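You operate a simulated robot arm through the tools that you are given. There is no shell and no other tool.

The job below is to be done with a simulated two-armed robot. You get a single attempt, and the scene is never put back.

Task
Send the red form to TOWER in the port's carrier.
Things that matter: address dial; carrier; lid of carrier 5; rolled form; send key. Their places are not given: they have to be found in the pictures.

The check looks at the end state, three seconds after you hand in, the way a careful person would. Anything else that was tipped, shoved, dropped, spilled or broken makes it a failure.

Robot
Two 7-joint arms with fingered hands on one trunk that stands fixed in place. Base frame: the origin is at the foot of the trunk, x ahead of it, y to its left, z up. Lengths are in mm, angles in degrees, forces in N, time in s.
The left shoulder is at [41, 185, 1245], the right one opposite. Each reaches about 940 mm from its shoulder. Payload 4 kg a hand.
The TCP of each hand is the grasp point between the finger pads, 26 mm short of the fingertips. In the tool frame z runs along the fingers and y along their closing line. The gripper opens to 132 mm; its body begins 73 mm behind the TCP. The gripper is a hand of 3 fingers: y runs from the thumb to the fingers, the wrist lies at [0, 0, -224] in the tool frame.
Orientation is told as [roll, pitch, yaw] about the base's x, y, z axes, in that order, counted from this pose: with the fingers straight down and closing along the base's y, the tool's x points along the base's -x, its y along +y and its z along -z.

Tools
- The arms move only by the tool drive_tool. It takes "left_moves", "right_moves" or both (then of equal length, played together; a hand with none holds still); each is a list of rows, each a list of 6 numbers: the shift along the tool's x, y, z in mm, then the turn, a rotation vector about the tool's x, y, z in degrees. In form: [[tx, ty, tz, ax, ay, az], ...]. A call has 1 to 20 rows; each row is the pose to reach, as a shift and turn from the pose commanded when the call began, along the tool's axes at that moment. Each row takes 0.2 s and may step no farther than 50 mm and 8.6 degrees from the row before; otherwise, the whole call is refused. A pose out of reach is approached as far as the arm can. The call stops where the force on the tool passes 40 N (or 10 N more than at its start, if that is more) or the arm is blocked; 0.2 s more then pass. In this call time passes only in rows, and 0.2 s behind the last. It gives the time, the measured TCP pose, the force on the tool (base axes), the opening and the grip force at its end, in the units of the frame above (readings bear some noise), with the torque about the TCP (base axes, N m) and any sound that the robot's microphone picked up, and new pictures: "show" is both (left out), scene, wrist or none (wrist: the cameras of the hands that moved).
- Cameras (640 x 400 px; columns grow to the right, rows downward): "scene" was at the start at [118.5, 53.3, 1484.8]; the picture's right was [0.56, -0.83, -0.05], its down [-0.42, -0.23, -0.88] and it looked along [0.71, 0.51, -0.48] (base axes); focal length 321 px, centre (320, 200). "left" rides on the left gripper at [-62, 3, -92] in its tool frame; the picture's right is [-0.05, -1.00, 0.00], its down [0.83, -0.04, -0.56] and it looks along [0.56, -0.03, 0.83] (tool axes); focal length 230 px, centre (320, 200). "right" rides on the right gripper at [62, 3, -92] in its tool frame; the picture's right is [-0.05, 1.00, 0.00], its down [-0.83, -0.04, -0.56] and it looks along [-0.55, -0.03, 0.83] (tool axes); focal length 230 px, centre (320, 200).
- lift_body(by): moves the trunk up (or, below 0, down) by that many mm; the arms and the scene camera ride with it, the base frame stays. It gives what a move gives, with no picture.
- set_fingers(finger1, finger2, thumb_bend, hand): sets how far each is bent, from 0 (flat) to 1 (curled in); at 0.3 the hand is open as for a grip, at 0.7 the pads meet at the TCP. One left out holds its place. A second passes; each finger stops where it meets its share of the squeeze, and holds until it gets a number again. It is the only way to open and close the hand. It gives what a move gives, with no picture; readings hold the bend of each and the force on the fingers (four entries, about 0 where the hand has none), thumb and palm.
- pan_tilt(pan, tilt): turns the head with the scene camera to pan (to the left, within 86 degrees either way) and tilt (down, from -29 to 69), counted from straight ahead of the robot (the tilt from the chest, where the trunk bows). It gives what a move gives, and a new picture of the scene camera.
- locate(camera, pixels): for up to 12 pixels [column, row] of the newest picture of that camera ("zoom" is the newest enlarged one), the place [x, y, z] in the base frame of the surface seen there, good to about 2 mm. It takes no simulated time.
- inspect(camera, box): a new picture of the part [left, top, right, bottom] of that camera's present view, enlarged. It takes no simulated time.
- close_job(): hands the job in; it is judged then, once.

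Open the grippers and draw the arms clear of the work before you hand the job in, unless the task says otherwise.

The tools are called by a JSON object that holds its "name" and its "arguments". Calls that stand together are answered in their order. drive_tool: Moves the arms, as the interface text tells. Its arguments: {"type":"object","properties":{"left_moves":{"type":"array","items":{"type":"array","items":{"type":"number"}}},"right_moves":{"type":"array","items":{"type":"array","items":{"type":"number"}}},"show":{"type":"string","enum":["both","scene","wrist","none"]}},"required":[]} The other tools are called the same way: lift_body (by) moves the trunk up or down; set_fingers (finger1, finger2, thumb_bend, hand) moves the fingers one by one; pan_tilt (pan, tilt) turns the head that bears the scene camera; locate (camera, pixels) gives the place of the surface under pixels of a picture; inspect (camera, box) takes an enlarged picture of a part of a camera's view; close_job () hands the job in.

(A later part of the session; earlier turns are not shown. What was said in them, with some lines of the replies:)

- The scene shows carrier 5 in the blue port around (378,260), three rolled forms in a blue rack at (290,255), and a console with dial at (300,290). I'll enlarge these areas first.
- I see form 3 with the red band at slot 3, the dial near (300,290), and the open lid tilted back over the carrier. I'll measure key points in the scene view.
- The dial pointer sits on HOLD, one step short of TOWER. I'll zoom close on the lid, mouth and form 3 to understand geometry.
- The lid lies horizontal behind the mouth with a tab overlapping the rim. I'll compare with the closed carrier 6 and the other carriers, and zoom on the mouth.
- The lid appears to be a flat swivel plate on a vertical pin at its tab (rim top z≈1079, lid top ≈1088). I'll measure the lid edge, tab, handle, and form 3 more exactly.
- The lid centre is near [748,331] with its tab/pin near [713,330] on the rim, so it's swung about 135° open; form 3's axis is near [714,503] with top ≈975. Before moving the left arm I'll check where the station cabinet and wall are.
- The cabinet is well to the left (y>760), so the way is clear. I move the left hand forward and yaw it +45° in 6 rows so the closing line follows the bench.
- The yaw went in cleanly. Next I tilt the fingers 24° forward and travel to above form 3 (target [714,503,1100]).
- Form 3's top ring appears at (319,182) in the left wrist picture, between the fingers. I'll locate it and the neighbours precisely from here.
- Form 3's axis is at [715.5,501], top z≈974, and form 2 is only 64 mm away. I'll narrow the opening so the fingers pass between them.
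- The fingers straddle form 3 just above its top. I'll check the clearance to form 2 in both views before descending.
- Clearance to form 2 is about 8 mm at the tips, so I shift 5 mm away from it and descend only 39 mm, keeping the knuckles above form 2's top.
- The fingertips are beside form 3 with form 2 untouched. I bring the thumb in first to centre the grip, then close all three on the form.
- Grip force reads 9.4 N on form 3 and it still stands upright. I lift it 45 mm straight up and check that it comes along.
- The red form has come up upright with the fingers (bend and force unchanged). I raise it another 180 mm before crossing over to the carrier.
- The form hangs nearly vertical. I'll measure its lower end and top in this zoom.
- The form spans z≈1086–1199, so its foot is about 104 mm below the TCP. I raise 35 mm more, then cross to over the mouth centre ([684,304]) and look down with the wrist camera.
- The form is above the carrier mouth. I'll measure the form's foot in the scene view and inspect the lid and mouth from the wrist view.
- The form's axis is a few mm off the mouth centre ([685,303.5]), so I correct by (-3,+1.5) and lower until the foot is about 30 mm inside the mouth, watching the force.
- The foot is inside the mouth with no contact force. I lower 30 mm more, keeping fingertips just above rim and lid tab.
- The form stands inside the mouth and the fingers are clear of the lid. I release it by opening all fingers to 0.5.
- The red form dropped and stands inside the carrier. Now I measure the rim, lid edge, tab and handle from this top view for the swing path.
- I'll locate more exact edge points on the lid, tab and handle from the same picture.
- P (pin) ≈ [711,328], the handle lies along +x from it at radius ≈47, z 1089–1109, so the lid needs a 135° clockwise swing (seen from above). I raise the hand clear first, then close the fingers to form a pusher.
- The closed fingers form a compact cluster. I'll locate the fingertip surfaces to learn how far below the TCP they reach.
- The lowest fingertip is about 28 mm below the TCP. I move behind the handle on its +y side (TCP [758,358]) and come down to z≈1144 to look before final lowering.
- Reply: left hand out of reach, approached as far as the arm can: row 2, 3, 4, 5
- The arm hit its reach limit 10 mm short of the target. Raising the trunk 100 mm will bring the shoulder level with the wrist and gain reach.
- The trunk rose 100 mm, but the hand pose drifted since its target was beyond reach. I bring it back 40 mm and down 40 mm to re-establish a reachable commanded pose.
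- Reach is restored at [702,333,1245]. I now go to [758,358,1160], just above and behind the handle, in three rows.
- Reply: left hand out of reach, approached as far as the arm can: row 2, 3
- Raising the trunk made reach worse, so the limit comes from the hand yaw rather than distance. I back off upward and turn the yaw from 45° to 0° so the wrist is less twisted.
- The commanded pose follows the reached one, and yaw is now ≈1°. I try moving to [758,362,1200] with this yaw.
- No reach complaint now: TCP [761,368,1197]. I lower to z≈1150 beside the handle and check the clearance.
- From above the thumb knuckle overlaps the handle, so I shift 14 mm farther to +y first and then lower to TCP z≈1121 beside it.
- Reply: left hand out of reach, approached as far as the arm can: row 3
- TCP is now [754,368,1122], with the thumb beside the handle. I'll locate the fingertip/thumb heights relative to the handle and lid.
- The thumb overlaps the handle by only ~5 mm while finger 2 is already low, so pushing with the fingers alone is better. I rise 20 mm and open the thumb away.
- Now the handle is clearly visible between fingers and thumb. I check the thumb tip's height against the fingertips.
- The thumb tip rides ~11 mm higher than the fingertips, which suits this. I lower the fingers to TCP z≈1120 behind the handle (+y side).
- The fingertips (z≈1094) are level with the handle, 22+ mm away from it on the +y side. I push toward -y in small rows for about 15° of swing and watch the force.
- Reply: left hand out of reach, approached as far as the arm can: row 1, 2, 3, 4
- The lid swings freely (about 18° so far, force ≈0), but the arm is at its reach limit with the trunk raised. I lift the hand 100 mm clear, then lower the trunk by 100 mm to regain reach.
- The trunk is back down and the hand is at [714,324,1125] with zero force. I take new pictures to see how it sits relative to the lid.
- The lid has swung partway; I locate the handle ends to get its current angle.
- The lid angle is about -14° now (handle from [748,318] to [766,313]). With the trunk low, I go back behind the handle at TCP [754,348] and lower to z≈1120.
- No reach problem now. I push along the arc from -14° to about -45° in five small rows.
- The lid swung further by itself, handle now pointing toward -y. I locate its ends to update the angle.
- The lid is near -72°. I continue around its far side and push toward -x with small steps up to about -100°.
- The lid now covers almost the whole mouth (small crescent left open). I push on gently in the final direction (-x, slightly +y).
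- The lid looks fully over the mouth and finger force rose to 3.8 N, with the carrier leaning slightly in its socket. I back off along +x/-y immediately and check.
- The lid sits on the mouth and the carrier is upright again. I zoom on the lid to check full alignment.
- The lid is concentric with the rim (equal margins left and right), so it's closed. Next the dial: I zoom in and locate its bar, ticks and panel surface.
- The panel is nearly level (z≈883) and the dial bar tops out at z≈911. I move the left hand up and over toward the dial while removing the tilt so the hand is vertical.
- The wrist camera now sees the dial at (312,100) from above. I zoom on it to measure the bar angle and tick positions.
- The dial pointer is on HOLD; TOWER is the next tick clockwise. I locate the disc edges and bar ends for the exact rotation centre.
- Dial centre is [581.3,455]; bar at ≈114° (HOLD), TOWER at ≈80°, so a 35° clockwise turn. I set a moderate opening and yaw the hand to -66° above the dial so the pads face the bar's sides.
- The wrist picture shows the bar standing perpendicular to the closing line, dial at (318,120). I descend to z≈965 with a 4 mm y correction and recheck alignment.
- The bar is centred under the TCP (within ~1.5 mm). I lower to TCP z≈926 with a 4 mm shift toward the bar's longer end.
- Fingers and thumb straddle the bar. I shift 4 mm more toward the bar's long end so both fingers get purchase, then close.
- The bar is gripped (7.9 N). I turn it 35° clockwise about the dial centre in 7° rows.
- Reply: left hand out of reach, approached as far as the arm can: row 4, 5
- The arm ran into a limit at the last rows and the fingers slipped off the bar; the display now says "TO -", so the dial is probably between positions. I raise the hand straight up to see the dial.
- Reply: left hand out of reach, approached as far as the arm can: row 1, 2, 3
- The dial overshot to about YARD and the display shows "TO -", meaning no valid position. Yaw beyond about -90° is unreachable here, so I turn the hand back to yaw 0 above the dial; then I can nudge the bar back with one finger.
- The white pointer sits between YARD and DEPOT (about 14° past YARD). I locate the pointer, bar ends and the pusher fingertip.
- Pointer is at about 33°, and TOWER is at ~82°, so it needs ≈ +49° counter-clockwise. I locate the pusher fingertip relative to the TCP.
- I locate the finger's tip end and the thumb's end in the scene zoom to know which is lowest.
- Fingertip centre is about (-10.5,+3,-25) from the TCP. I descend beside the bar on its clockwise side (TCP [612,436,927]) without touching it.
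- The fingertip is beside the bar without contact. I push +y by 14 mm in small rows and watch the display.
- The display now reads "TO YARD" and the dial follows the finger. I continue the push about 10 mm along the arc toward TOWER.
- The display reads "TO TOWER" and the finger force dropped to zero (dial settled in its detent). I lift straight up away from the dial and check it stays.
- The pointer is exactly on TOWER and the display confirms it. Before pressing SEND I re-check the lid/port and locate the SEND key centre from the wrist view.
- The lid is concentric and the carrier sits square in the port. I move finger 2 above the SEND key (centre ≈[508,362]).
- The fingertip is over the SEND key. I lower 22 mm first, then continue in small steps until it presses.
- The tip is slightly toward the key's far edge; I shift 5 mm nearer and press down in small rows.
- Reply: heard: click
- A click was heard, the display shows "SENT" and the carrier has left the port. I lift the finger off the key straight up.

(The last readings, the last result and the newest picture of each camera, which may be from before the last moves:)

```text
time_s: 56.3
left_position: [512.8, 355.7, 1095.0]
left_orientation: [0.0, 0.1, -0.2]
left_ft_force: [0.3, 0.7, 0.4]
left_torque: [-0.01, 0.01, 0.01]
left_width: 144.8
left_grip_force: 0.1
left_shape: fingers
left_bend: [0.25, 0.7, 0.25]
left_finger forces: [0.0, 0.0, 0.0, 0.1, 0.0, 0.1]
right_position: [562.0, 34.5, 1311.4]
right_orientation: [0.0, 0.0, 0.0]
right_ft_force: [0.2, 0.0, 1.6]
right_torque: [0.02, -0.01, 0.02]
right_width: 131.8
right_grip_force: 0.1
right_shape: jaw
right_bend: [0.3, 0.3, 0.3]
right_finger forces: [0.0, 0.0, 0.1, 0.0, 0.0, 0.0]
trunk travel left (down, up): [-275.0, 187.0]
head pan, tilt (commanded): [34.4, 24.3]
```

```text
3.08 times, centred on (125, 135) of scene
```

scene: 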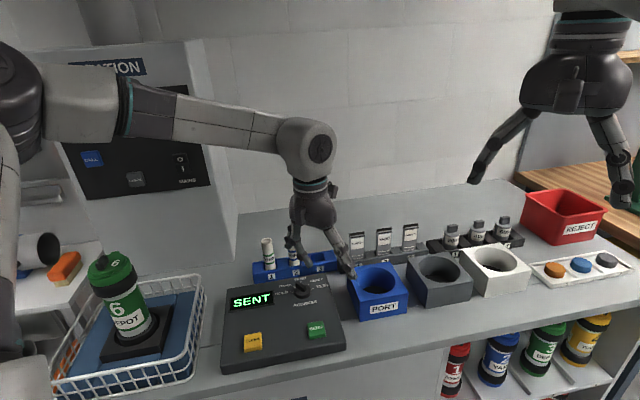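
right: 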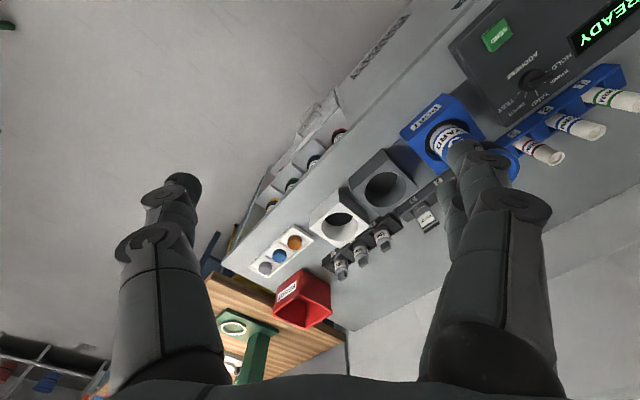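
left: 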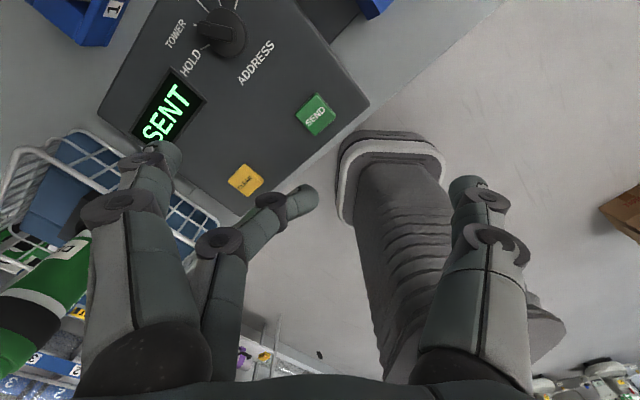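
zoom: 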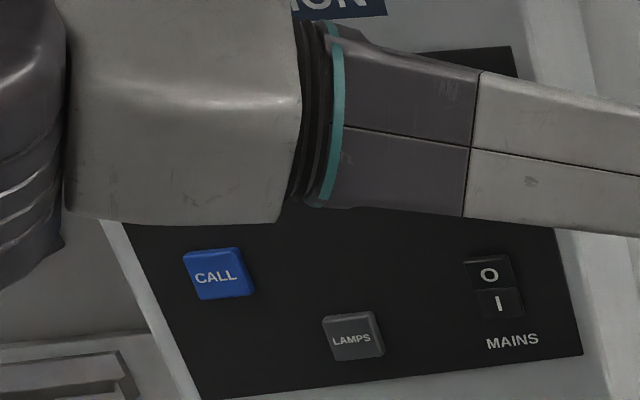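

The port is empty and the display holds "SENT". I open the hand and draw the left arm back near its starting pose.

{"name": "set_fingers", "arguments": {"hand": "left", "finger1": 0.3, "finger2": 0.3, "thumb_bend": 0.3}}

{"name": "drive_tool", "arguments": {"left_moves": [[0, 0, -45, 0, 0, 0], [15, 10, -85, 0, 0, 0], [35, 25, -120, 0, 0, 0], [55, 40, -155, 0, 0, 0], [75, 55, -185, 0, 0, 0], [95, 68, -210, 0, 0, 0], [114, 81, -231, 0, 0, 0]], "show": "both"}}

{"name": "inspect", "arguments": {"camera": "scene", "box": [220, 200, 440, 350]}}

{"name": "inspect", "arguments": {"camera": "scene", "box": [30, 50, 260, 370]}}

```text
time_s: 57.3
left_position: [513.2, 355.0, 1094.0]
left_orientation: [0.0, 0.0, -0.1]
left_ft_force: [0.0, 0.4, 0.1]
left_torque: [0.0, 0.02, 0.01]
left_width: 135.4
left_grip_force: 0.1
left_shape: fingers
left_bend: [0.3, 0.3, 0.3]
left_finger forces: [0.1, 0.0, 0.0, 0.0, 0.1, 0.0]
right_position: [564.1, 36.1, 1311.7]
right_orientation: [0.0, 0.0, 0.0]
right_ft_force: [-0.9, 0.0, 0.5]
right_torque: [-0.02, -0.01, 0.02]
right_width: 132.0
right_grip_force: 0.0
right_shape: jaw
right_bend: [0.3, 0.3, 0.3]
right_finger forces: [0.0, 0.0, 0.1, 0.0, 0.0, 0.0]
trunk travel left (down, up): [-275.0, 187.0]
head pan, tilt (commanded): [34.4, 24.3]
```

```text
time_s: 58.9
left_position: [401.5, 435.0, 1327.6]
left_orientation: [0.0, -0.2, -0.1]
left_ft_force: [0.1, -0.5, -0.9]
left_torque: [0.0, 0.0, 0.03]
left_width: 135.2
left_grip_force: 0.0
left_shape: fingers
left_bend: [0.3, 0.3, 0.3]
left_finger forces: [0.1, 0.0, 0.0, 0.0, 0.1, 0.0]
right_position: [562.7, 33.9, 1312.7]
right_orientation: [0.0, -0.1, 0.0]
right_ft_force: [-0.2, -0.7, 0.5]
right_torque: [0.02, -0.02, 0.02]
right_width: 131.9
right_grip_force: 0.0
right_shape: jaw
right_bend: [0.3, 0.3, 0.3]
right_finger forces: [0.0, 0.0, 0.0, 0.1, 0.0, 0.0]
trunk travel left (down, up): [-275.0, 187.0]
head pan, tilt (commanded): [34.4, 24.3]
```

scene: 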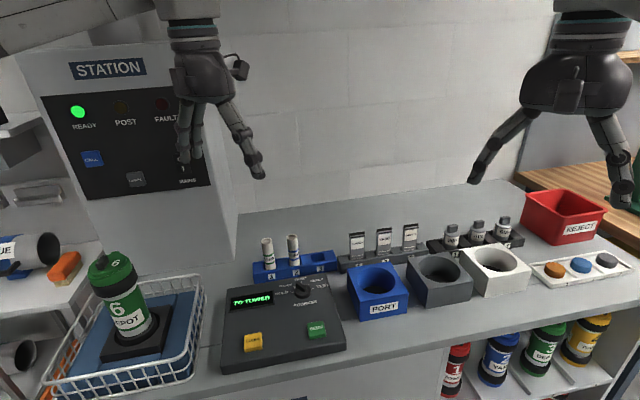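
left: 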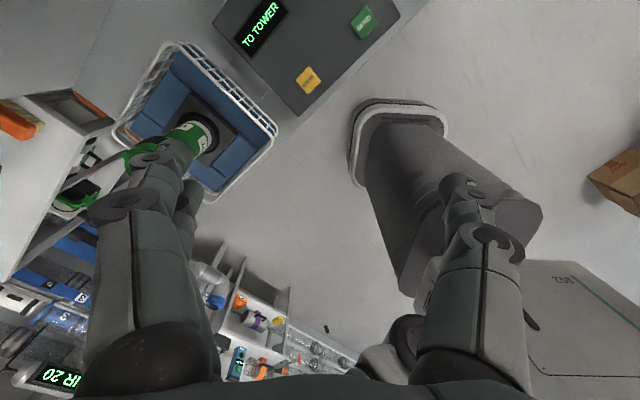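

```text
2.67 times, centred on (330, 275) of scene
```

zoom: 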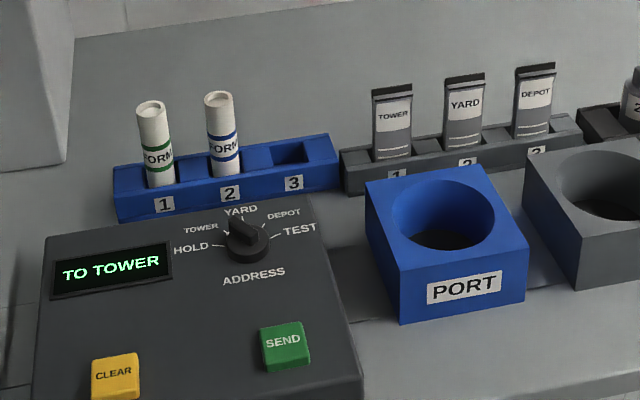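

```text
1.25 times, centred on (145, 210) of scene
```

zoom: 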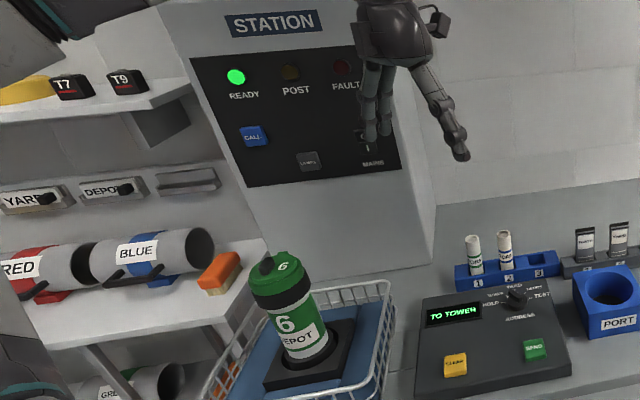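

Carrier 5 has left the port with the red form, the dial is on TOWER, and READY is lit with no fault. Everything else stands where it was, and both hands are open and clear, so I hand in.

{"name": "close_job", "arguments": {}}

```text
The job is handed in.
```

The red form went to TOWER in carrier 5, the carrier that was in the port. After I pressed SEND the display showed "SENT" and the carrier left the port. I then handed the job in; I haven't seen the result of the check.

- **Form:** I took form 3 (red band) from slot 3 and released it into the carrier, where it stood upright.
- **Lid:** I swung the lid of carrier 5 shut, and it sat square on the mouth before sending. The carrier leaned slightly in its socket at the end of that push and settled upright when I backed off.
- **Dial:** My first turn slipped and overshot past YARD. I nudged it back until the display read "TO TOWER", then pressed SEND.
- **Surroundings:** In the last pictures the other forms, the cards and carrier 6 were in place. The READY lamp was lit and FAULT was off.

Both hands are open and clear of the bench.
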